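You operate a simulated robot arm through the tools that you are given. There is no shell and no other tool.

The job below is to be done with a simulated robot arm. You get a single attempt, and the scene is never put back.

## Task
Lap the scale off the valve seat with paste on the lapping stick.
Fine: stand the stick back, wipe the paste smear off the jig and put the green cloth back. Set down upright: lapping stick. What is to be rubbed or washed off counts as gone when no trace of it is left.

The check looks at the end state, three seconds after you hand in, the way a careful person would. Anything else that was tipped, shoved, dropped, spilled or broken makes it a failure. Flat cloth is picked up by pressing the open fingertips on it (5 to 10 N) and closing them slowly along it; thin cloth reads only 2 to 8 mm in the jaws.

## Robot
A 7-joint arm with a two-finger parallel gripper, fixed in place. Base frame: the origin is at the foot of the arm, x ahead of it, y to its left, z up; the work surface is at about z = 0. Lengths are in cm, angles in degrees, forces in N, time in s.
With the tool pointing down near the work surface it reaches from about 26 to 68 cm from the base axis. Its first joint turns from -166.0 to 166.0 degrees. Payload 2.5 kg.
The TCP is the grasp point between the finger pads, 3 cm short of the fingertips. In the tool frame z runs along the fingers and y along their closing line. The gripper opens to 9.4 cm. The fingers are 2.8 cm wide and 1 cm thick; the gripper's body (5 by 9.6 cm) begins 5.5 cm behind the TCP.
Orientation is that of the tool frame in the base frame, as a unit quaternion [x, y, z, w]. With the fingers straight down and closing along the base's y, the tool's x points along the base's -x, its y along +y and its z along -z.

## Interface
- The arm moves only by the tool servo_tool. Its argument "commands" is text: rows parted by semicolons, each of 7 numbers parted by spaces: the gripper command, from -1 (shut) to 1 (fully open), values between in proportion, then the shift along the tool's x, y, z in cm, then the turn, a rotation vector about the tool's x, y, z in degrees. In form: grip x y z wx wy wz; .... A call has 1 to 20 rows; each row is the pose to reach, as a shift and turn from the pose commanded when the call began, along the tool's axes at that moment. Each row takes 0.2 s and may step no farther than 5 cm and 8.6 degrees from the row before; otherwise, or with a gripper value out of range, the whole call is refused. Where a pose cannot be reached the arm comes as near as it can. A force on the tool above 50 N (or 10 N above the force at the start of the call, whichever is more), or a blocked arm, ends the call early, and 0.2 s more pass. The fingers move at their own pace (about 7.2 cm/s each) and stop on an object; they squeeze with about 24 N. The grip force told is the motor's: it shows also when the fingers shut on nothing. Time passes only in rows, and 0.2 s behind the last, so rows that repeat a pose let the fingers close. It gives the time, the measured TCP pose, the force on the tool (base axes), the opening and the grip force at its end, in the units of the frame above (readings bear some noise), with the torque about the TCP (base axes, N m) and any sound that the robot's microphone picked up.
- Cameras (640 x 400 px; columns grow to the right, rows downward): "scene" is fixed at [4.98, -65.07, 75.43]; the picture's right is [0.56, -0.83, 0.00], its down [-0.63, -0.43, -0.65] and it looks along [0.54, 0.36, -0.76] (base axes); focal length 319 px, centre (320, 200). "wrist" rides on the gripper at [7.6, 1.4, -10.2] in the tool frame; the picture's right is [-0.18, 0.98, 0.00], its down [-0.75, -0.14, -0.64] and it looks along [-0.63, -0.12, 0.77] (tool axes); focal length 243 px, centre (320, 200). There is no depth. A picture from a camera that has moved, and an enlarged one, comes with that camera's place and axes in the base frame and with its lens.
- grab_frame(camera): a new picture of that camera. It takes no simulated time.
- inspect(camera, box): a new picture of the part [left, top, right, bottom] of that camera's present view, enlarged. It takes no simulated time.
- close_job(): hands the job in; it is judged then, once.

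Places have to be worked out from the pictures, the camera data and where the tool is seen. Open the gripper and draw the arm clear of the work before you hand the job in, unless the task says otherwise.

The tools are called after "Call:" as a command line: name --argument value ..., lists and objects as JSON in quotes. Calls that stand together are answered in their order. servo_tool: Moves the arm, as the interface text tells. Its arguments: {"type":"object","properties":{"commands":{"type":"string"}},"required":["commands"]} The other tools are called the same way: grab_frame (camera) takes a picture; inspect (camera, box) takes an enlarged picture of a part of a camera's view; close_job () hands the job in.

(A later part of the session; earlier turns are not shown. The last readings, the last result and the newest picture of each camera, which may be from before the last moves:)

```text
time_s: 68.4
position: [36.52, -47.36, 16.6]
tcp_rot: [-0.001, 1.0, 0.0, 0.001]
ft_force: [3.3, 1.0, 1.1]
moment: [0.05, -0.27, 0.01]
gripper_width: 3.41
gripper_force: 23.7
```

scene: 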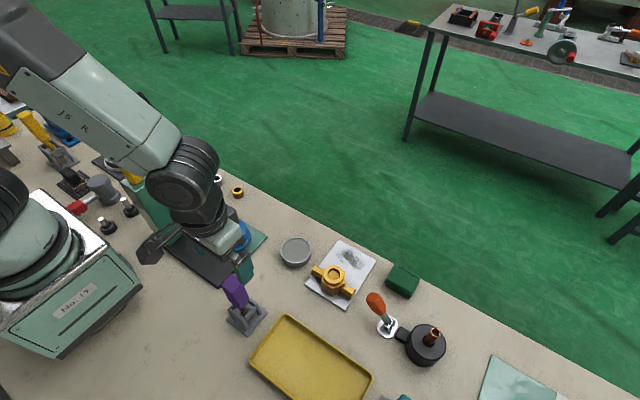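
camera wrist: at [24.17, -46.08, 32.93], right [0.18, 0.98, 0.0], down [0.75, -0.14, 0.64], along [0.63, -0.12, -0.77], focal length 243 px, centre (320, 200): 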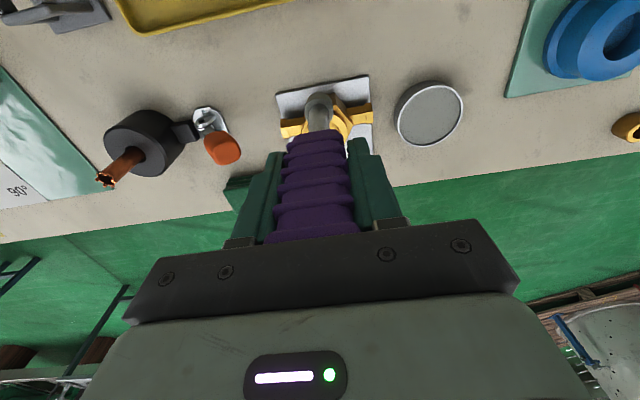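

There's little vertical force still. Lowering a bit more, then rubbing along y against the -x side.

Call:
servo_tool --commands "-1 0 0.1 0.05 0 0 3; -1 0 0.2 0.1 0 0 6; -1 0.02 0.1 0.15 0 0 3; -1 0.02 0 0.2 0 0 0; -1 0.02 -0.1 0.2 0 0 -3; -1 0.02 -0.2 0.2 0 0 -6; -1 0.02 -0.1 0.2 0 0 -3; -1 0.02 0 0.2 0 0 0; -1 0.02 0 0.2 0 0 0"

Call:
inspect --camera "wrist" --box '[280, 60, 360, 130]'

```text
time_s: 70.4
position: [36.58, -47.65, 16.37]
tcp_rot: [0.001, 1.0, -0.001, 0.001]
ft_force: [5.4, 1.6, 12.6]
moment: [0.14, -0.43, 0.04]
gripper_width: 3.42
gripper_force: 24.1
```

```text
5.71 times, centred on (320, 95) of wrist
camera zoom: at [28.91, -46.12, 26.73], right [0.18, 0.98, 0.0], down [0.75, -0.14, 0.64], along [0.63, -0.12, -0.76], focal length 1386 px, centre (320, 800)
```

zoom: 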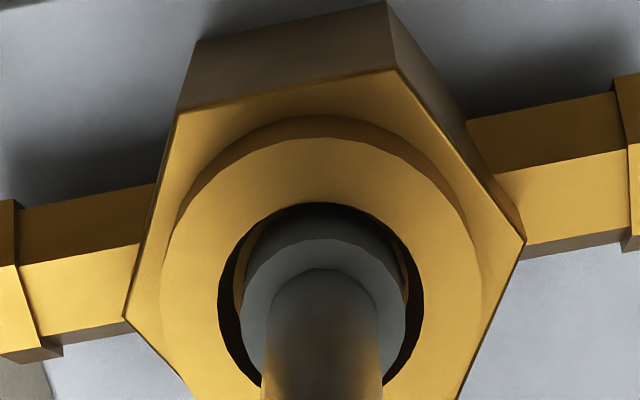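

Vertical contact is back at about 14 N. Rubbing over the -x sector with tangential strokes and twists.

Call:
servo_tool --commands "-1 0 0.12 0 0 0 4; -1 -0.03 0.24 0 0 0 8; -1 0 0.12 0 0 0 4; -1 0.03 0 0 0 0 0; -1 0 -0.12 0 0 0 -4; -1 -0.03 -0.24 0 0 0 -8; -1 0 -0.12 0 0 0 -4; -1 0.03 0 0 0 0 0; -1 0 0.12 0 0 0 4; -1 -0.03 0.24 0 0 0 8; -1 -0.15 0.12 0 0 0 4; -1 -0.25 0 0 0 0 0; -1 -0.12 0 0 0 0 0; -1 0.03 0 0 0 0 0; -1 -0.12 0.05 0 0 0 0; -1 0.03 0.08 0 0 0 0; -1 -0.12 0.05 0 0 0 0; -1 0.03 0.05 0 0 0 0; -1 -0.1 0.05 0 0 0 0; -1 -0.1 0.05 0 0 0 0"

Call:
inspect --camera "wrist" --box '[280, 60, 360, 130]'

```text
time_s: 74.6
position: [36.48, -47.47, 16.32]
tcp_rot: [0.0, 1.0, -0.001, 0.0]
ft_force: [1.1, 1.0, 24.1]
moment: [0.22, 0.18, -0.04]
gripper_width: 3.41
gripper_force: 23.9
```

```text
5.71 times, centred on (320, 95) of wrist
camera zoom: at [28.92, -46.08, 26.73], right [0.18, 0.98, 0.0], down [0.75, -0.14, 0.64], along [0.63, -0.12, -0.77], focal length 1386 px, centre (320, 800)
```

zoom: 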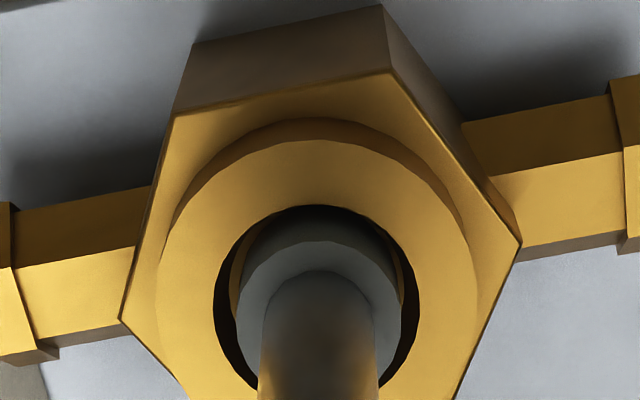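

The vertical force is now steady at 24 N, so the head is probably on the seat floor. Lifting to inspect again.

Call:
servo_tool --commands "-1 -0.15 0.05 -0.5 0 0 0; -1 -0.2 0.05 -2 0 0 0; -1 -0.2 0.05 -4 0 0 0; -1 -0.2 0 -6 0 0 0; -1 -2.3 0 -6 0 0 0; -1 -4.6 0 -6 0 0 0; -1 -4.6 0 -6 0 0 0"

Call:
inspect --camera "wrist" --box '[270, 0, 370, 90]'

Call:
inspect --camera "wrist" --box '[240, 40, 400, 180]'

Call:
inspect --camera "scene" --box '[310, 240, 360, 300]'

```text
time_s: 76.2
position: [41.21, -47.39, 22.56]
tcp_rot: [0.001, 1.0, -0.001, 0.0]
ft_force: [0.3, 1.0, -1.6]
moment: [-0.01, -0.02, 0.0]
gripper_width: 3.4
gripper_force: 23.9
```

```text
4.44 times, centred on (320, 45) of wrist
camera zoom: at [33.6, -46.12, 32.77], right [0.18, 0.98, 0.0], down [0.75, -0.14, 0.64], along [0.63, -0.12, -0.77], focal length 1078 px, centre (320, 889)
```

zoom: 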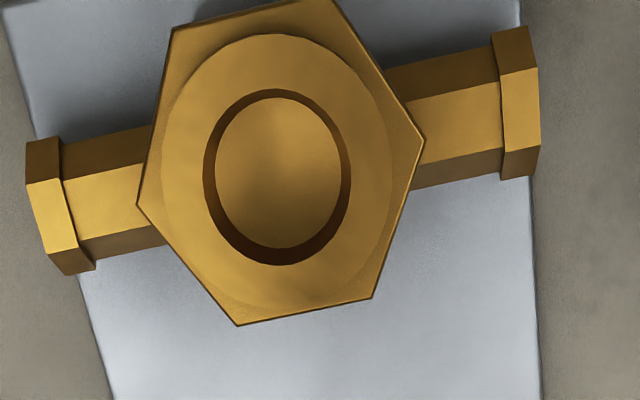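

```text
2.86 times, centred on (320, 110) of wrist
camera zoom: at [33.6, -46.12, 32.77], right [0.18, 0.98, 0.0], down [0.75, -0.14, 0.64], along [0.63, -0.12, -0.77], focal length 693 px, centre (320, 457)
```

zoom: 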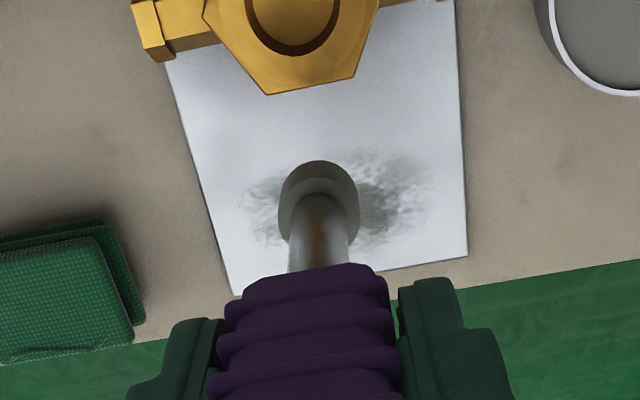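

```text
6.67 times, centred on (335, 270) of scene
camera zoom: at [4.98, -65.07, 75.43], right [0.56, -0.83, 0.0], down [-0.63, -0.43, -0.65], along [0.54, 0.36, -0.76], focal length 2129 px, centre (220, -267)
```

zoom: 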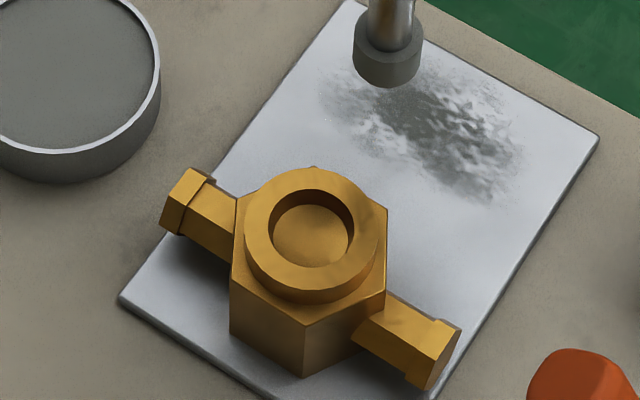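

No scale is visible from this angle. To check the hidden -x wall of the bore, I'll tilt the wrist so the camera looks back at it from the far side.

Call:
servo_tool --commands "-1 -1 0 -1 0 0 0; -1 -2 0 -2 0 6 0; -1 -3 0 -2 0 12 0; -1 -3 0 -2 0 18 0; -1 -3 0 -2 0 18 0"

Call:
grab_frame --camera "wrist"

Call:
inspect --camera "wrist" --box '[270, 20, 370, 100]'

```text
time_s: 77.4
position: [44.24, -47.57, 24.38]
tcp_rot: [0.0, 0.988, -0.002, -0.157]
ft_force: [0.3, 0.6, -2.4]
moment: [0.0, -0.02, 0.02]
gripper_width: 3.39
gripper_force: 23.9
```

```text
taken
camera wrist: at [40.12, -46.11, 36.53], right [0.18, 0.98, -0.06], down [0.92, -0.14, 0.38], along [0.36, -0.12, -0.92], focal length 243 px, centre (320, 200)
```

wrist: 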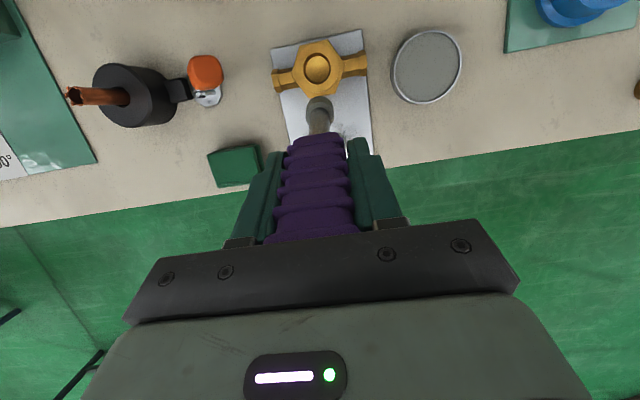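

```text
5.00 times, centred on (320, 60) of wrist
camera zoom: at [40.12, -46.11, 36.53], right [0.18, 0.98, -0.06], down [0.92, -0.14, 0.38], along [0.36, -0.12, -0.92], focal length 1213 px, centre (320, 900)
```

zoom: 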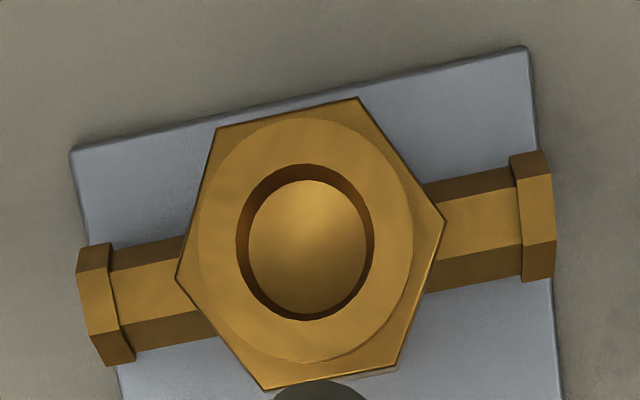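

The whole bore is clean from every side: far view, near view and scene. I'll straighten the tool and carry the stick back toward its stand.

Call:
servo_tool --commands "-1 1.2 0 -0.4 0 -6 0; -1 2.4 0 -0.8 0 -12 0; -1 3.6 0 -1.2 0 -18 0; -1 4.7 0 -1.6 0 -18 0; -1 4.7 0 -1.6 0 -18 0"

```text
time_s: 78.6
position: [40.31, -47.4, 27.39]
tcp_rot: [0.0, 1.0, -0.001, 0.0]
ft_force: [-0.4, 0.1, -1.6]
moment: [-0.01, -0.01, -0.02]
gripper_width: 3.4
gripper_force: 24.1
```

The tool is vertical again at (40.3, -47.4, 27.4). I'll move across to above the stand.

Call:
servo_tool --commands "-1 3 1.7 0 0 0 0; -1 6.5 3.6 0 0 0 0; -1 10 5.6 0 0 0 0; -1 13.5 7.6 0 0 0 0; -1 17 9.5 0 0 0 0; -1 20 11.2 0 0 0 0; -1 22 12.3 0 0 0 0; -1 22 12.3 2 0 0 0; -1 22 12.3 4 0 0 0; -1 22 12.3 4 0 0 0"

Call:
grab_frame --camera "wrist"

Call:
inspect --camera "wrist" --box '[250, 0, 410, 130]'

Call:
inspect --camera "scene" --box '[200, 230, 300, 340]'

```text
time_s: 80.8
position: [18.14, -35.12, 23.14]
tcp_rot: [0.0, 1.0, -0.001, 0.0]
ft_force: [-0.7, 0.0, -1.7]
moment: [0.01, 0.03, 0.0]
gripper_width: 3.43
gripper_force: 23.5
```

```text
taken
camera wrist: at [10.56, -33.79, 33.43], right [0.18, 0.98, 0.0], down [0.75, -0.14, 0.64], along [0.63, -0.12, -0.77], focal length 243 px, centre (320, 200)
```

wrist: 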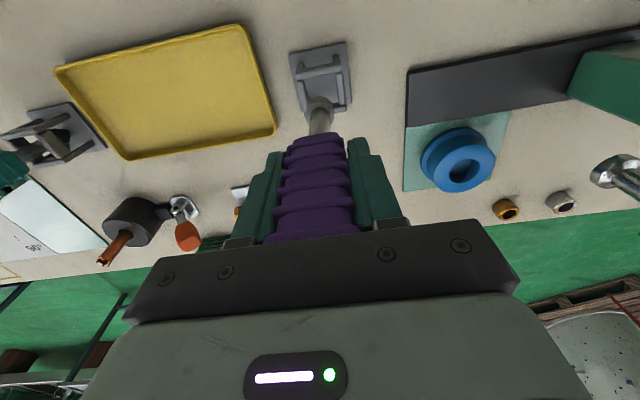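

```text
3.08 times, centred on (330, 65) of wrist
camera zoom: at [10.56, -33.79, 33.43], right [0.18, 0.98, 0.0], down [0.75, -0.14, 0.64], along [0.63, -0.12, -0.77], focal length 746 px, centre (289, 615)
```

zoom: 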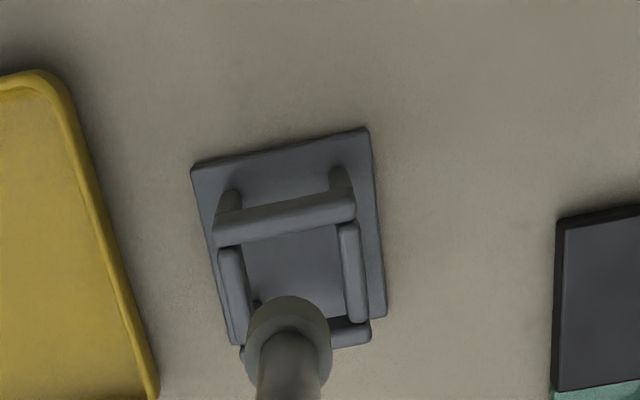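

```text
3.64 times, centred on (250, 285) of scene
camera zoom: at [4.98, -65.07, 75.43], right [0.56, -0.83, 0.0], down [-0.63, -0.43, -0.65], along [0.54, 0.36, -0.76], focal length 1161 px, centre (574, -109)
```

zoom: 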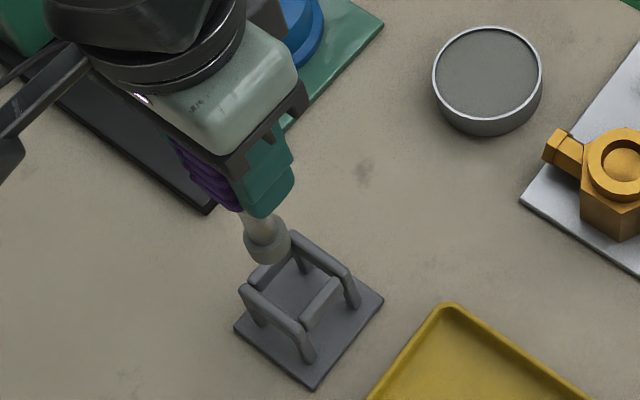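

The stand opening is about 3.5 cm and centred near (18.4, -35.05), and the head is close to over it. I'll lower partway with a +0.1 nudge in y and check.

Call:
servo_tool --commands "-1 0.03 0.1 1.2 0 0 0; -1 0.03 0.1 2.4 0 0 0; -1 0.03 0.1 3.6 0 0 0; -1 0.03 0.1 3.6 0 0 0"

Call:
inspect --camera "wrist" --box '[260, 30, 380, 130]'

Call:
inspect --camera "scene" --box '[210, 250, 290, 340]'

```text
time_s: 81.8
position: [18.26, -34.95, 19.82]
tcp_rot: [-0.001, 1.0, 0.0, 0.0]
ft_force: [-0.3, -0.1, -2.0]
moment: [-0.01, 0.03, 0.03]
gripper_width: 3.41
gripper_force: 24.1
```

```text
4.00 times, centred on (320, 80) of wrist
camera zoom: at [10.59, -33.62, 29.99], right [0.18, 0.98, 0.0], down [0.75, -0.14, 0.64], along [0.63, -0.12, -0.77], focal length 970 px, centre (320, 680)
```

zoom: 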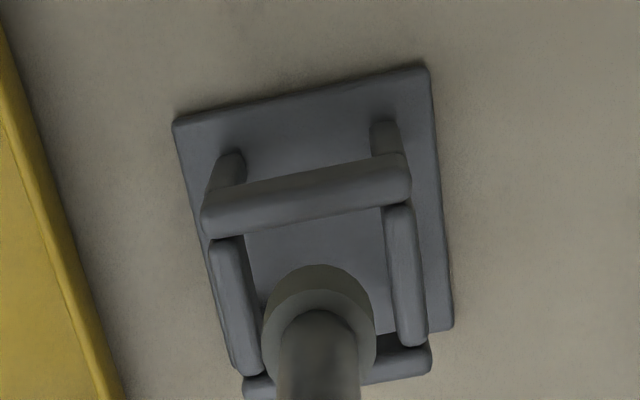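

```text
4.44 times, centred on (250, 295) of scene
camera zoom: at [4.98, -65.07, 75.43], right [0.56, -0.83, 0.0], down [-0.63, -0.43, -0.65], along [0.54, 0.36, -0.76], focal length 1420 px, centre (631, -222)
```

zoom: 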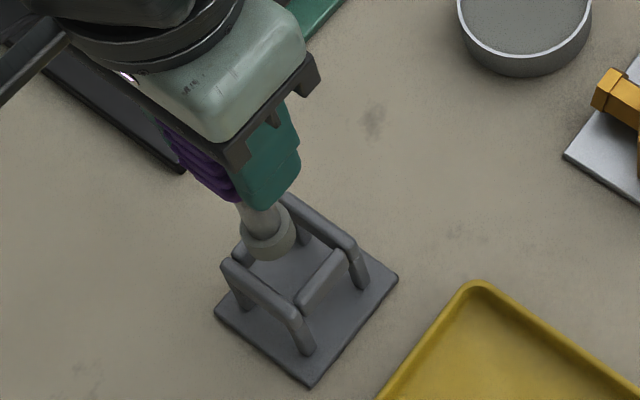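

The head is centred over the stand opening within about 0.15 cm. Lowering through the frame in steps while watching the force.

Call:
servo_tool --commands "-1 0.05 0 0.6 0 0 0; -1 0.05 0 1.2 0 0 0; -1 0.05 0 1.8 0 0 0; -1 0.05 0 2.4 0 0 0; -1 0.05 0 3 0 0 0; -1 0.05 0 3 0 0 0"

Call:
inspect --camera "wrist" --box '[260, 30, 380, 130]'

```text
time_s: 82.9
position: [18.11, -34.98, 17.42]
tcp_rot: [0.001, 1.0, -0.003, 0.001]
ft_force: [-0.3, 3.6, 12.5]
moment: [0.37, 0.22, -0.05]
gripper_width: 3.44
gripper_force: 24.6
stopped in row 5: the force on the tool passed its limit at 65 N (the readings are from after the stop); the commanded pose is now the measured one
```

```text
4.00 times, centred on (320, 80) of wrist
camera zoom: at [10.56, -33.66, 27.7], right [0.18, 0.98, 0.0], down [0.75, -0.14, 0.64], along [0.63, -0.12, -0.77], focal length 970 px, centre (320, 680)
```

zoom: 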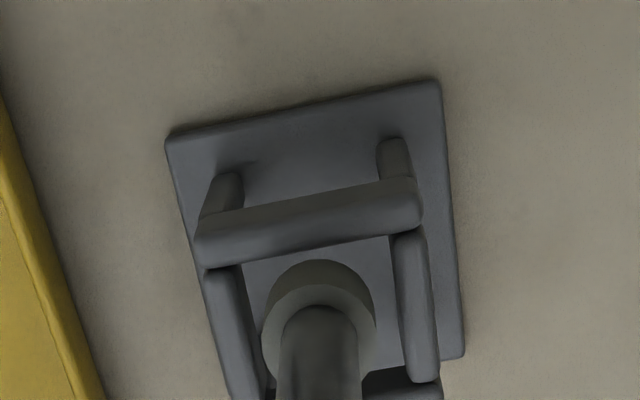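

It stopped against the stand's +x bar; the opening is tighter in x than I judged. I'll raise off it and check that the stand and stick haven't moved.

Call:
servo_tool --commands "-1 0 0 -0.5 0 0 0; -1 0 0 -1.2 0 0 0; -1 0 0 -1.2 0 0 0"

Call:
grab_frame --camera "wrist"

Call:
inspect --camera "wrist" --box '[260, 30, 380, 130]'

Call:
inspect --camera "scene" --box '[210, 250, 290, 340]'

```text
time_s: 83.7
position: [18.07, -35.1, 18.53]
tcp_rot: [0.0, 1.0, -0.002, 0.002]
ft_force: [0.7, -0.3, -2.3]
moment: [0.01, 0.03, 0.0]
gripper_width: 3.38
gripper_force: 23.9
```

```text
taken
camera wrist: at [10.53, -33.69, 28.85], right [0.18, 0.98, 0.0], down [0.75, -0.14, 0.64], along [0.63, -0.12, -0.77], focal length 243 px, centre (320, 200)
```

wrist: 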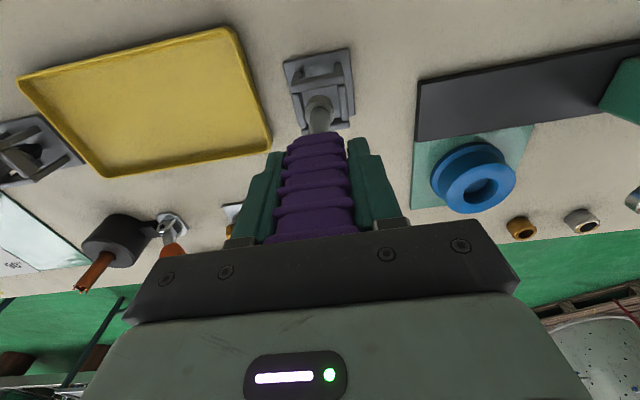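

```text
4.00 times, centred on (320, 80) of wrist
camera zoom: at [10.53, -33.69, 28.85], right [0.18, 0.98, 0.0], down [0.75, -0.14, 0.64], along [0.63, -0.12, -0.77], focal length 970 px, centre (320, 680)
```

zoom: 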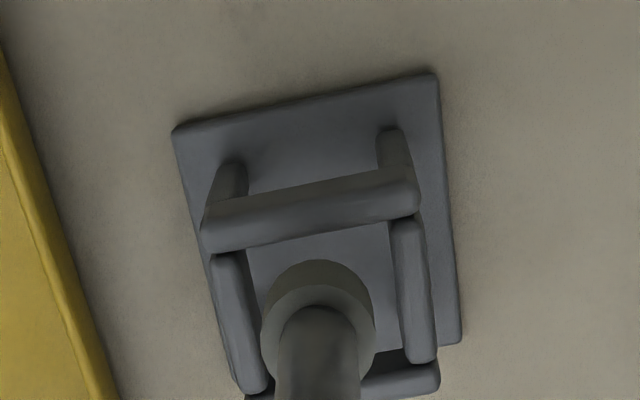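

```text
4.44 times, centred on (250, 295) of scene
camera zoom: at [4.98, -65.07, 75.43], right [0.56, -0.83, 0.0], down [-0.63, -0.43, -0.65], along [0.54, 0.36, -0.76], focal length 1420 px, centre (631, -222)
```

zoom: 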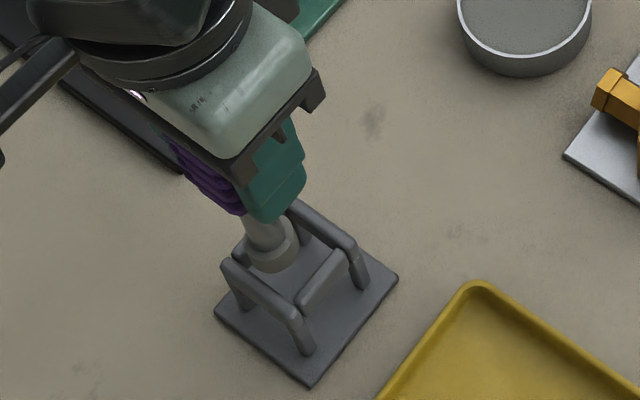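

The stand hasn't moved. I'll zoom closer on the frame from both cameras to work out the exact opening.

Call:
inspect --camera "scene" --box '[224, 285, 274, 340]'

Call:
inspect --camera "wrist" --box '[280, 45, 365, 130]'

```text
7.27 times, centred on (249, 312) of scene
camera zoom: at [4.98, -65.07, 75.43], right [0.56, -0.83, 0.0], down [-0.63, -0.43, -0.65], along [0.54, 0.36, -0.76], focal length 2323 px, centre (836, -618)
```

zoom: 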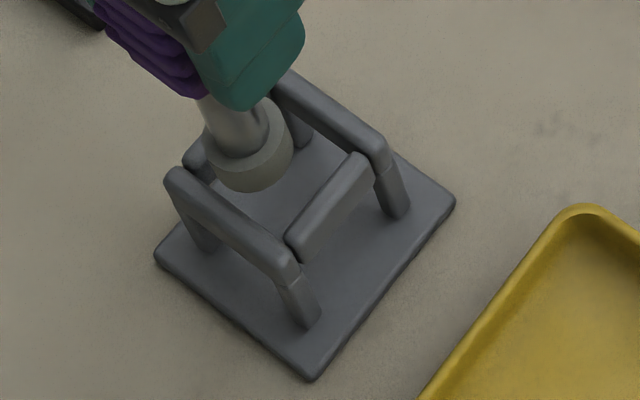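

```text
4.71 times, centred on (322, 88) of wrist
camera zoom: at [10.53, -33.69, 28.85], right [0.18, 0.98, 0.0], down [0.75, -0.14, 0.64], along [0.63, -0.12, -0.77], focal length 1142 px, centre (308, 729)
```

zoom: 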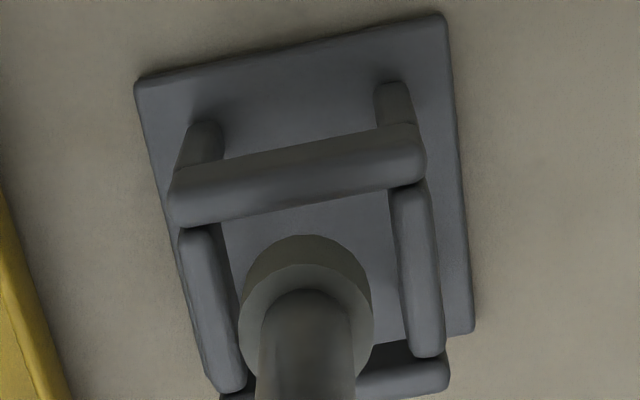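

The evidence fits together now: the stick slipped up about 0.8 cm in the grip rather than sideways, and I hit the -x bar (top at z of about 6). The stand centre is about (18.5, -35.15), matching my pick pose. I'll shift +0.45 in x and lower gently.

Call:
servo_tool --commands "-1 -0.25 -0.05 0 0 0 0; -1 -0.45 -0.05 0 0 0 0; -1 -0.45 -0.05 0.3 0 0 0; -1 -0.45 -0.05 0.6 0 0 0; -1 -0.45 -0.05 0.6 0 0 0"

Call:
inspect --camera "scene" --box '[224, 285, 274, 340]'

Call:
inspect --camera "wrist" --box '[280, 45, 365, 130]'

```text
time_s: 84.9
position: [18.62, -35.15, 18.04]
tcp_rot: [-0.001, 1.0, -0.003, 0.001]
ft_force: [-0.5, 0.4, -2.1]
moment: [-0.03, 0.01, -0.01]
gripper_width: 3.41
gripper_force: 23.9
```

```text
7.27 times, centred on (249, 312) of scene
camera zoom: at [4.98, -65.07, 75.43], right [0.56, -0.83, 0.0], down [-0.63, -0.43, -0.65], along [0.54, 0.36, -0.76], focal length 2323 px, centre (836, -618)
```

zoom: 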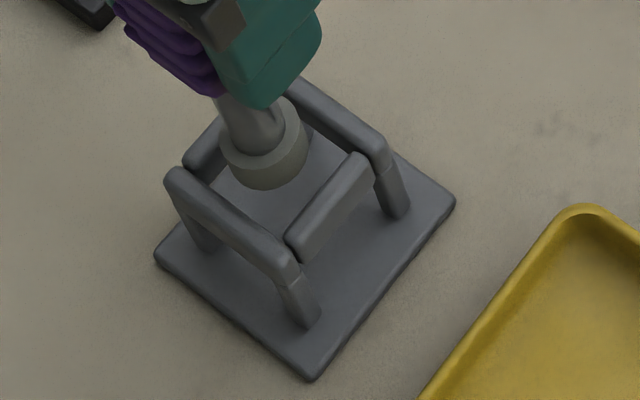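

```text
4.71 times, centred on (322, 88) of wrist
camera zoom: at [10.97, -33.74, 28.19], right [0.18, 0.98, 0.0], down [0.75, -0.14, 0.64], along [0.63, -0.12, -0.77], focal length 1142 px, centre (308, 729)
```

zoom: 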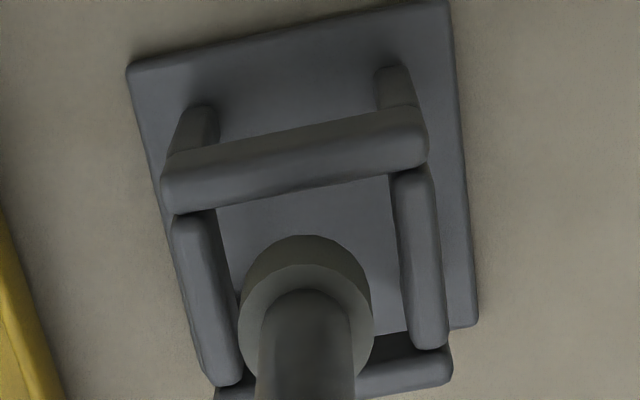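

Both cameras now put the head within about 0.15 cm of the opening's centre. Lowering slowly through the bars, nudging +0.1 in y.

Call:
servo_tool --commands "-1 0 0.1 0.3 0 0 0; -1 0 0.1 0.6 0 0 0; -1 0 0.1 0.9 0 0 0; -1 0 0.1 0.9 0 0 0"

```text
time_s: 85.9
position: [18.71, -34.94, 17.03]
tcp_rot: [0.0, 1.0, -0.002, 0.001]
ft_force: [0.5, 1.3, -1.3]
moment: [0.0, 0.01, -0.03]
gripper_width: 3.41
gripper_force: 24.0
```

It's below the bar tops with no contact. Continuing down.

Call:
servo_tool --commands "-1 0 0 0.5 0 0 0; -1 0 0 1 0 0 0; -1 0 0 1.5 0 0 0; -1 0 0 2 0 0 0; -1 0 0 2.5 0 0 0; -1 0 0 3 0 0 0; -1 0 0 3 0 0 0"

Call:
inspect --camera "scene" --box '[214, 270, 274, 340]'

Call:
inspect --camera "wrist" --box '[280, 45, 365, 130]'

```text
time_s: 87.5
position: [18.71, -34.86, 14.16]
tcp_rot: [0.0, 1.0, -0.002, 0.002]
ft_force: [0.0, 0.1, -1.4]
moment: [-0.02, 0.04, 0.02]
gripper_width: 3.4
gripper_force: 24.4
```

```text
5.71 times, centred on (244, 305) of scene
camera zoom: at [4.98, -65.07, 75.43], right [0.56, -0.83, 0.0], down [-0.63, -0.43, -0.65], along [0.54, 0.36, -0.76], focal length 1825 px, centre (754, -400)
```

zoom: 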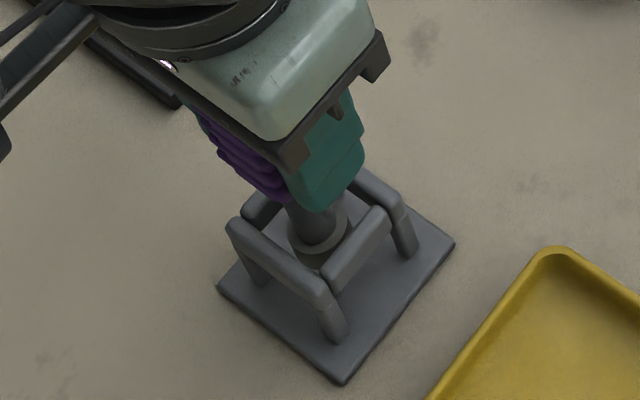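

```text
4.71 times, centred on (322, 88) of wrist
camera zoom: at [10.99, -33.57, 24.38], right [0.18, 0.98, 0.0], down [0.75, -0.14, 0.64], along [0.63, -0.12, -0.77], focal length 1142 px, centre (308, 729)
```

zoom: 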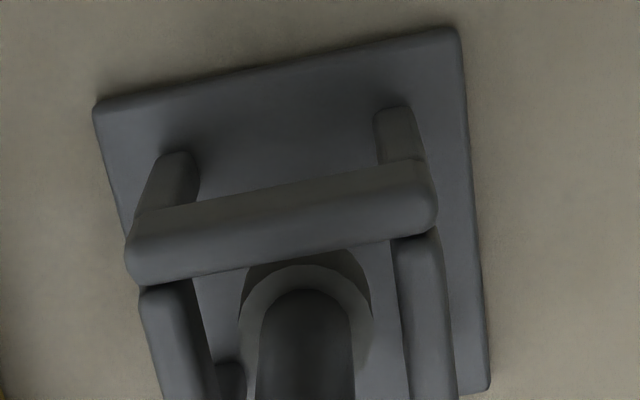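

The head is inside the frame and free. Lowering toward the base plate, slowing near contact at an expected TCP z of about 12.

Call:
servo_tool --commands "-1 0 0 0.5 0 0 0; -1 0 0 1 0 0 0; -1 0 0 1.4 0 0 0; -1 0 0 1.7 0 0 0; -1 0 0 1.9 0 0 0; -1 0 0 1.9 0 0 0"

```text
time_s: 88.9
position: [18.76, -35.05, 12.23]
tcp_rot: [0.001, 1.0, -0.002, 0.001]
ft_force: [0.8, 0.1, -1.4]
moment: [-0.02, -0.04, 0.0]
gripper_width: 3.4
gripper_force: 23.3
```

Call:
servo_tool --commands "-1 0 0 0.1 0 0 0; -1 0 0 0.2 0 0 0; -1 0 0 0.2 0 0 0"

```text
time_s: 89.7
position: [18.7, -35.04, 12.07]
tcp_rot: [0.0, 1.0, -0.002, 0.001]
ft_force: [-2.1, 3.5, 17.4]
moment: [0.46, 0.25, -0.03]
gripper_width: 3.42
gripper_force: 24.2
```

The stick is bottomed on the base plate (19 N). I'll ease off slightly and release.

Call:
servo_tool --commands "-1 0 0 -0.1 0 0 0; -1 0 0 -0.1 0 0 0; -0.1 0 0 -0.1 0 0 0; 0.2 0 0 -0.1 0 0 0; 0.6 0 0 -0.1 0 0 0; 1 0 0 -0.1 0 0 0; 1 0 0 -0.1 0 0 0; 1 0 0 -0.1 0 0 0"

Call:
inspect --camera "scene" --box '[190, 250, 290, 340]'

Call:
grab_frame --camera "wrist"

```text
time_s: 91.5
position: [18.58, -35.08, 12.13]
tcp_rot: [0.0, 1.0, -0.002, 0.001]
ft_force: [-0.2, 0.0, -0.5]
moment: [0.0, 0.01, -0.03]
gripper_width: 9.39
gripper_force: 0.1
```

```text
4.44 times, centred on (240, 295) of scene
camera zoom: at [4.98, -65.07, 75.43], right [0.56, -0.83, 0.0], down [-0.63, -0.43, -0.65], along [0.54, 0.36, -0.76], focal length 1420 px, centre (676, -222)
```

zoom: 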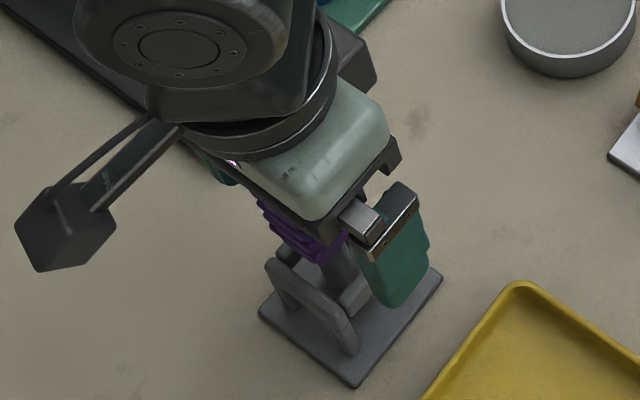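

```text
taken
camera wrist: at [11.0, -33.68, 22.36], right [0.18, 0.98, 0.0], down [0.75, -0.14, 0.64], along [0.63, -0.12, -0.77], focal length 243 px, centre (320, 200)
```

wrist: 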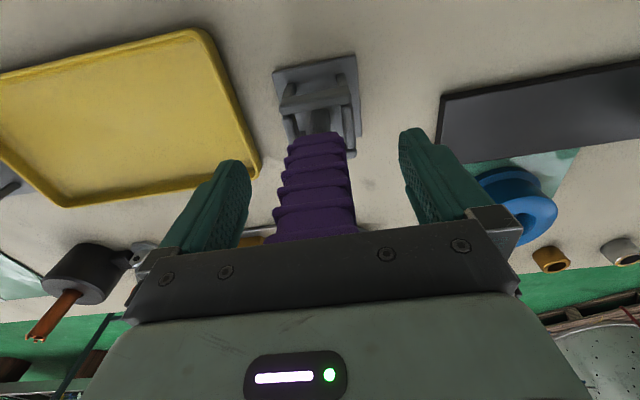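

The stick stands free and upright. Withdrawing the open gripper straight up.

Call:
servo_tool --commands "1 0 0 -1 0 0 0; 1 0 0 -3 0 0 0; 1 0 0 -6 0 0 0; 1 0 0 -10 0 0 0; 1 0 0 -14 0 0 0; 1 0 0 -16 0 0 0; 1 0 0 -16 0 0 0"

Call:
inspect --camera "scene" --box '[190, 250, 290, 340]'

Call:
inspect --camera "wrist" --box '[240, 20, 400, 160]'

```text
time_s: 93.1
position: [18.64, -34.84, 28.0]
tcp_rot: [0.0, 1.0, -0.002, 0.0]
ft_force: [0.2, -0.2, 0.0]
moment: [0.0, 0.0, 0.03]
gripper_width: 9.39
gripper_force: 0.1
```

```text
4.44 times, centred on (240, 295) of scene
camera zoom: at [4.98, -65.07, 75.43], right [0.56, -0.83, 0.0], down [-0.63, -0.43, -0.65], along [0.54, 0.36, -0.76], focal length 1420 px, centre (676, -222)
```

zoom: 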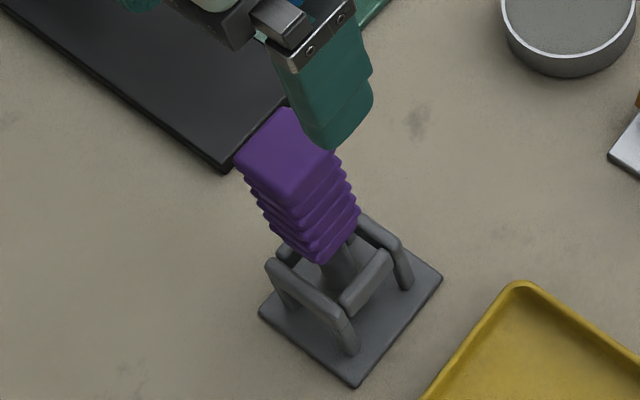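

```text
2.86 times, centred on (320, 90) of wrist
camera zoom: at [11.1, -33.55, 38.28], right [0.18, 0.98, 0.0], down [0.75, -0.14, 0.64], along [0.63, -0.12, -0.77], focal length 693 px, centre (320, 514)
```

zoom: 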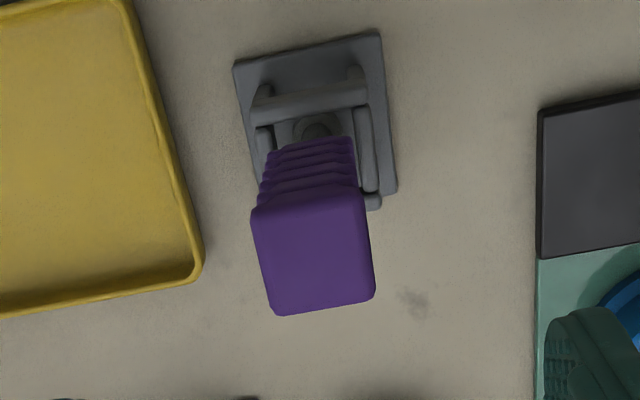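

The stick is back in its stand, upright. Next is the cloth, a folded block spanning about x 43.9–49.3 and y -65 to -58.3, at r of about 77, so I need an outward tilt. I'll first move over the jig and yaw to -90 so the fingers close along x.

Call:
servo_tool --commands "1 -1.8 -0.8 -0.1 0 0 7.5; 1 -3.6 -1.7 -0.1 0 0 15; 1 -5.4 -2.5 -0.1 0 0 22.5; 1 -7.2 -3.4 -0.1 0 0 30; 1 -9 -4.2 -0.1 0 0 37.5; 1 -10.8 -5 -0.1 0 0 45; 1 -12.6 -5.9 -0.1 0 0 52.5; 1 -14.4 -6.7 0 0 0 60; 1 -16.2 -7.6 0 0 0 67.5; 1 -18 -8.4 0 0 0 75; 1 -19.8 -9.2 0 0 0 82.5; 1 -21.4 -10.2 0 0 0 90; 1 -21.4 -10.2 0 0 0 90"

Call:
grab_frame --camera "wrist"

```text
time_s: 95.9
position: [39.99, -45.14, 28.14]
tcp_rot: [0.707, 0.707, -0.001, 0.001]
ft_force: [0.5, 0.4, -0.7]
moment: [0.01, 0.01, 0.0]
gripper_width: 9.4
gripper_force: 0.1
```

```text
taken
camera wrist: at [41.47, -37.55, 38.41], right [0.98, -0.19, 0.0], down [-0.14, -0.75, 0.64], along [-0.12, -0.63, -0.76], focal length 243 px, centre (320, 200)
```

wrist: 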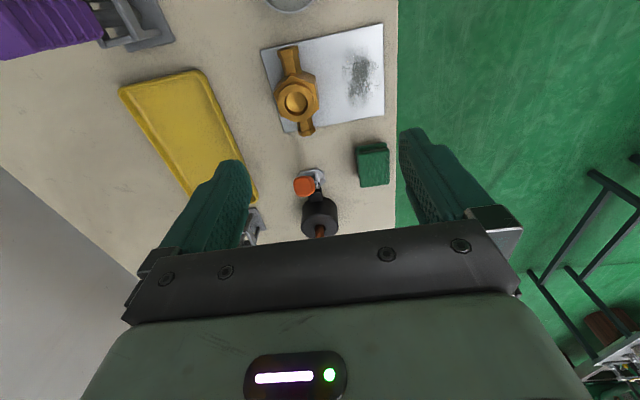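

The cloth and smear are both in view. I'll enlarge them for exact extents.

Call:
inspect --camera "wrist" --box '[330, 120, 410, 200]'

Call:
inspect --camera "wrist" --box '[250, 10, 400, 140]'

Call:
inspect --camera "scene" --box '[370, 245, 440, 315]'

```text
5.00 times, centred on (370, 160) of wrist
camera zoom: at [41.47, -37.55, 38.41], right [0.98, -0.19, 0.0], down [-0.14, -0.75, 0.64], along [-0.12, -0.63, -0.76], focal length 1213 px, centre (70, 400)
```

zoom: 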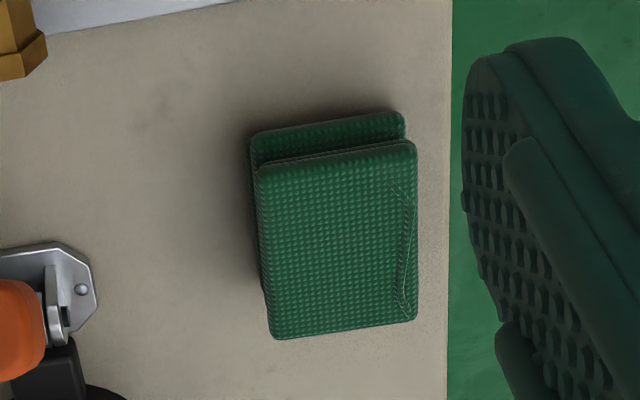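

```text
3.08 times, centred on (325, 75) of wrist
camera zoom: at [41.47, -37.55, 38.41], right [0.98, -0.19, 0.0], down [-0.14, -0.75, 0.64], along [-0.12, -0.63, -0.76], focal length 746 px, centre (305, 585)
```

zoom: 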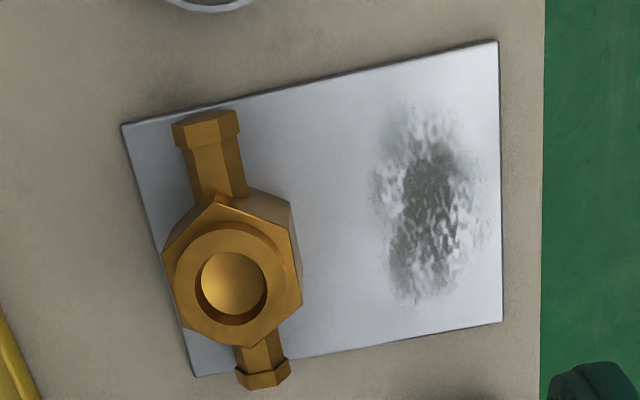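

```text
5.71 times, centred on (405, 280) of scene
camera zoom: at [4.98, -65.07, 75.43], right [0.56, -0.83, 0.0], down [-0.63, -0.43, -0.65], along [0.54, 0.36, -0.76], focal length 1825 px, centre (-166, -257)
```

zoom: 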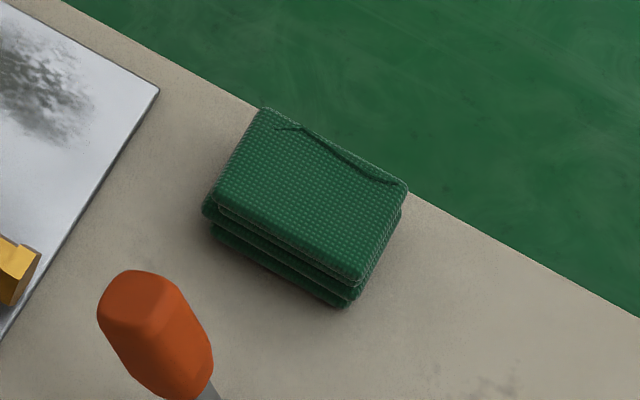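

The cloth is a block of about 5.3 x 7.1 x 2.5 cm centred at (46.5, -62). I'll try a 40 degree outward tilt to a hover pose at (46.5, -61.3, 14) to test reach.

Call:
servo_tool --commands "1 -2 0.8 1.8 0 -5 0; 1 -4 1.6 3.5 0 -10 0; 1 -6 2.4 5.3 0 -15 0; 1 -8.1 3.3 7 0 -20 0; 1 -10.1 4.1 8.8 0 -25 0; 1 -12.2 4.9 10.6 0 -30 0; 1 -14.2 5.7 12.4 0 -35 0; 1 -16.2 6.5 14.1 0 -40 0; 1 -16.2 6.5 14.1 0 -40 0"

Call:
grab_frame --camera "wrist"

Call:
grab_frame --camera "scene"

```text
time_s: 97.9
position: [46.6, -61.34, 14.17]
tcp_rot: [0.664, 0.664, -0.242, 0.244]
ft_force: [0.8, 0.6, -0.5]
moment: [-0.02, 0.02, 0.0]
gripper_width: 9.4
gripper_force: 0.0
```

```text
taken
camera wrist: at [47.94, -49.09, 17.12], right [0.98, -0.14, 0.12], down [-0.14, -0.16, 0.98], along [-0.12, -0.98, -0.18], focal length 243 px, centre (320, 200)
```

wrist: 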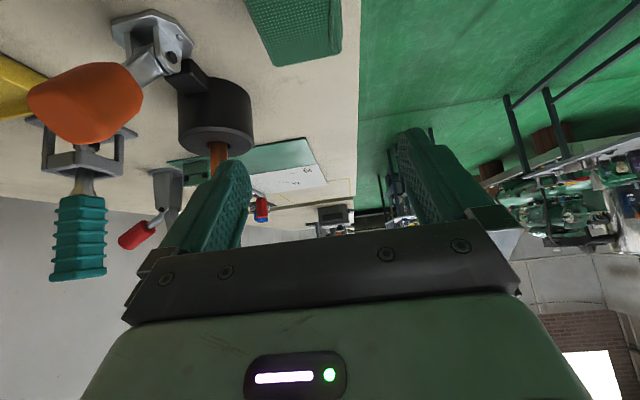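

```text
taken
```

scene: 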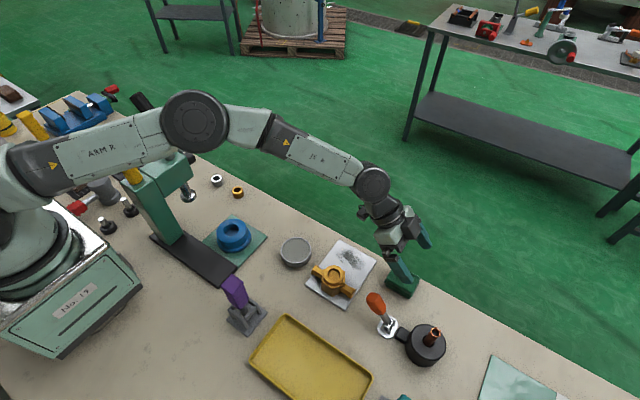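

The pose is reached with slack to spare. I'll descend straight down to z of 6 with the fingers straddling the cloth, then check.

Call:
servo_tool --commands "1 1.3 0 1.55 0 0 0; 1 2.6 0 3.1 0 0 0; 1 3.9 0 4.65 0 0 0; 1 5.25 0 6.25 0 0 0; 1 5.25 0 6.25 0 0 0"

Call:
inspect --camera "scene" --box '[360, 220, 460, 320]'

Call:
grab_frame --camera "wrist"

```text
time_s: 99.1
position: [46.66, -61.57, 5.97]
tcp_rot: [0.665, 0.663, -0.242, 0.244]
ft_force: [-0.1, 0.0, 0.9]
moment: [0.02, -0.03, -0.02]
gripper_width: 9.43
gripper_force: 0.0
```

```text
4.00 times, centred on (410, 270) of scene
camera zoom: at [4.98, -65.07, 75.43], right [0.56, -0.83, 0.0], down [-0.63, -0.43, -0.65], along [0.54, 0.36, -0.76], focal length 1278 px, centre (-40, -80)
```

zoom: 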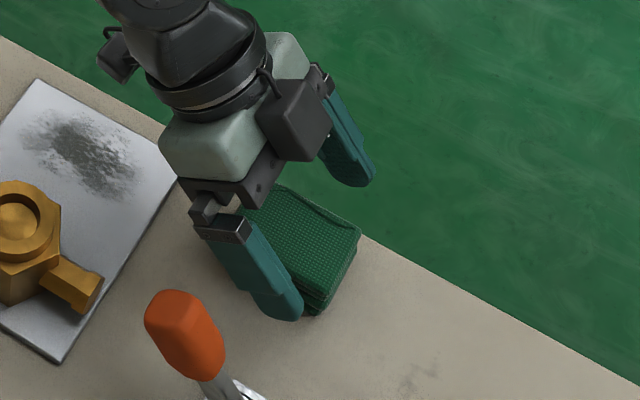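

```text
taken
camera wrist: at [48.0, -49.22, 8.9], right [0.98, -0.14, 0.12], down [-0.14, -0.16, 0.98], along [-0.12, -0.98, -0.18], focal length 243 px, centre (320, 200)
```

wrist: 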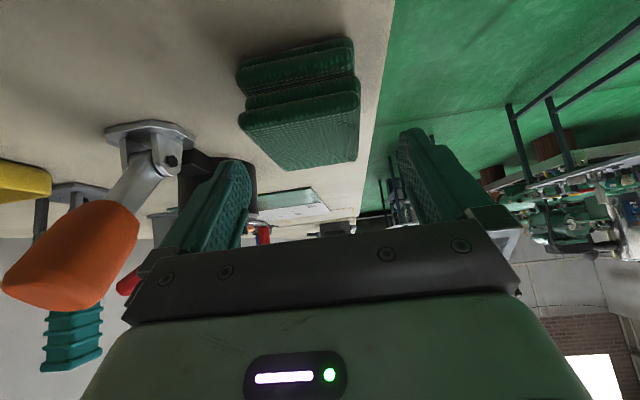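

The fingers straddle the cloth. Lowering the last 2.4 cm in small steps.

Call:
servo_tool --commands "1 0.5 -0.1 0.6 0 0 0; 1 1 -0.15 1.2 0 0 0; 1 1.35 -0.15 1.6 0 0 0; 1 1.54 -0.15 1.84 0 0 0; 1 1.54 -0.15 1.84 0 0 0"

Call:
inspect --camera "scene" --box '[360, 230, 440, 310]'

Call:
inspect --camera "wrist" --box '[160, 40, 480, 240]'

```text
time_s: 100.3
position: [46.52, -61.33, 3.49]
tcp_rot: [0.664, 0.664, -0.243, 0.243]
ft_force: [-0.2, -0.1, 0.1]
moment: [-0.01, 0.01, 0.01]
gripper_width: 9.39
gripper_force: 0.0
```

```text
5.00 times, centred on (400, 270) of scene
camera zoom: at [4.98, -65.07, 75.43], right [0.56, -0.83, 0.0], down [-0.63, -0.43, -0.65], along [0.54, 0.36, -0.76], focal length 1597 px, centre (-80, -150)
```

zoom: 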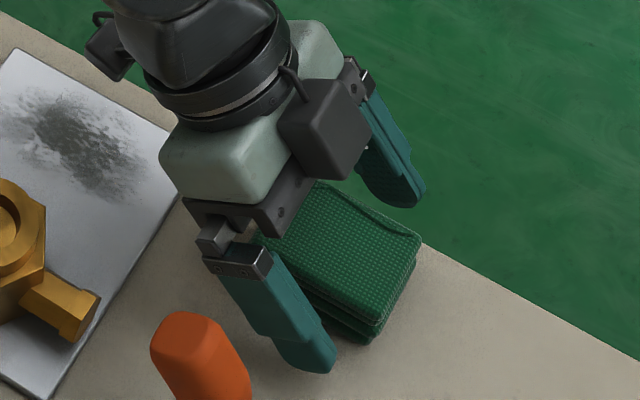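

```text
2.00 times, centred on (320, 140) of wrist
camera zoom: at [47.89, -49.14, 6.5], right [0.98, -0.14, 0.12], down [-0.14, -0.16, 0.98], along [-0.12, -0.98, -0.18], focal length 485 px, centre (320, 320)
```

zoom: 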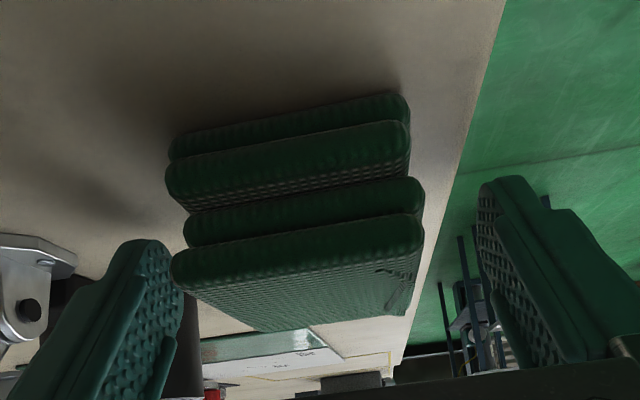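

The four-layer folded cloth sits between the pads, clear on both sides. Closing gradually on it.

Call:
servo_tool --commands "0.6 0 0 0 0 0 0; 0.3 0 0 0 0 0 0; 0.1 0 0 0 0 0 0; -0.1 0 0 0 0 0 0; -0.3 0 0 0 0 0 0; -0.3 0 0 0 0 0 0"

Call:
inspect --camera "wrist" --box '[160, 40, 480, 240]'

Call:
inspect --camera "scene" --box '[360, 230, 440, 310]'

```text
time_s: 101.7
position: [46.42, -61.52, 3.51]
tcp_rot: [0.664, 0.664, -0.242, 0.244]
ft_force: [0.3, -0.3, -0.1]
moment: [0.0, 0.01, -0.01]
gripper_width: 5.86
gripper_force: 23.6
```

```text
2.00 times, centred on (320, 140) of wrist
camera zoom: at [47.9, -49.13, 6.51], right [0.98, -0.14, 0.12], down [-0.14, -0.16, 0.98], along [-0.12, -0.98, -0.18], focal length 485 px, centre (320, 320)
```

zoom: 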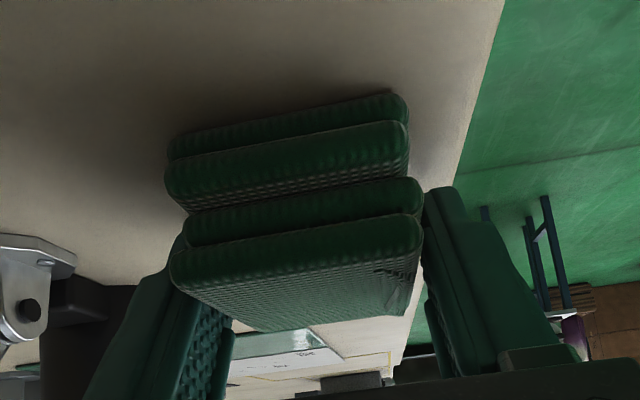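

```text
5.00 times, centred on (400, 270) of scene
camera zoom: at [4.98, -65.07, 75.43], right [0.56, -0.83, 0.0], down [-0.63, -0.43, -0.65], along [0.54, 0.36, -0.76], focal length 1597 px, centre (-80, -150)
```

zoom: 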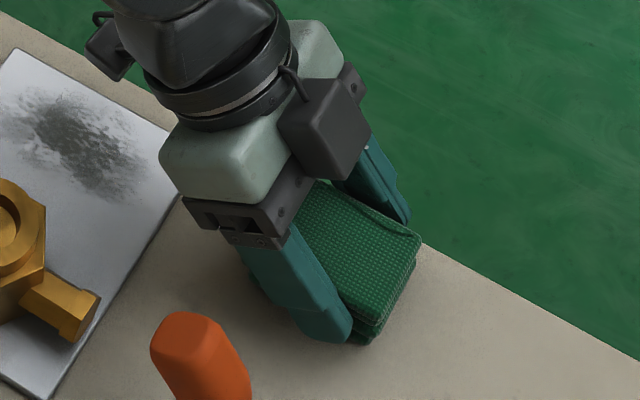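

It's held at 5.86 cm width with 23.6 N, so it behaves as a firm block. The pick pose is TCP (46.5, -61.4, 3.5). Lifting straight up.

Call:
servo_tool --commands "-1 -0.32 0 -0.38 0 0 0; -1 -0.96 0 -1.15 0 0 0; -1 -1.9 0 -2.3 0 0 0; -1 -2.9 0 -3.45 0 0 0; -1 -3.86 0 -4.6 0 0 0; -1 -3.86 0 -4.6 0 0 0"

Call:
inspect --camera "wrist" --box '[160, 40, 480, 240]'

Call:
inspect --camera "scene" --box '[350, 210, 450, 310]'

```text
time_s: 103.1
position: [46.51, -61.47, 9.47]
tcp_rot: [0.664, 0.664, -0.242, 0.243]
ft_force: [0.2, -0.7, -0.3]
moment: [0.01, 0.0, 0.04]
gripper_width: 5.86
gripper_force: 24.0
```

```text
2.00 times, centred on (320, 140) of wrist
camera zoom: at [47.91, -49.1, 12.48], right [0.98, -0.14, 0.12], down [-0.14, -0.16, 0.98], along [-0.12, -0.98, -0.18], focal length 485 px, centre (320, 320)
```

zoom: 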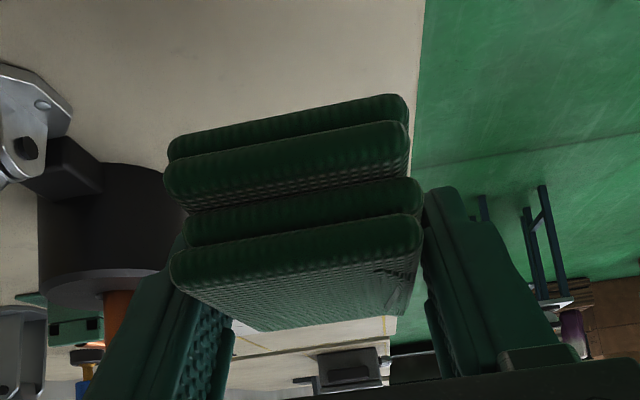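

```text
4.00 times, centred on (400, 260) of scene
camera zoom: at [4.98, -65.07, 75.43], right [0.56, -0.83, 0.0], down [-0.63, -0.43, -0.65], along [0.54, 0.36, -0.76], focal length 1278 px, centre (0, -40)
```

zoom: 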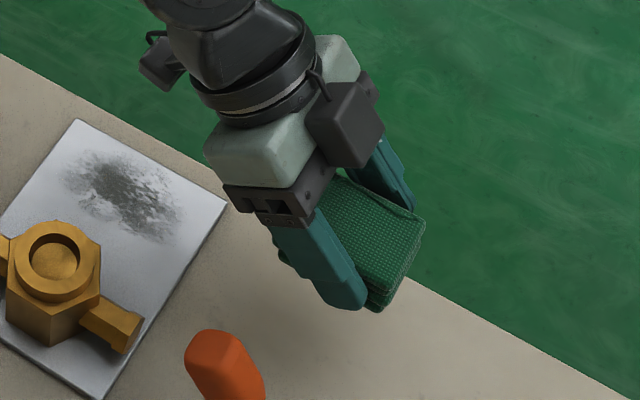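

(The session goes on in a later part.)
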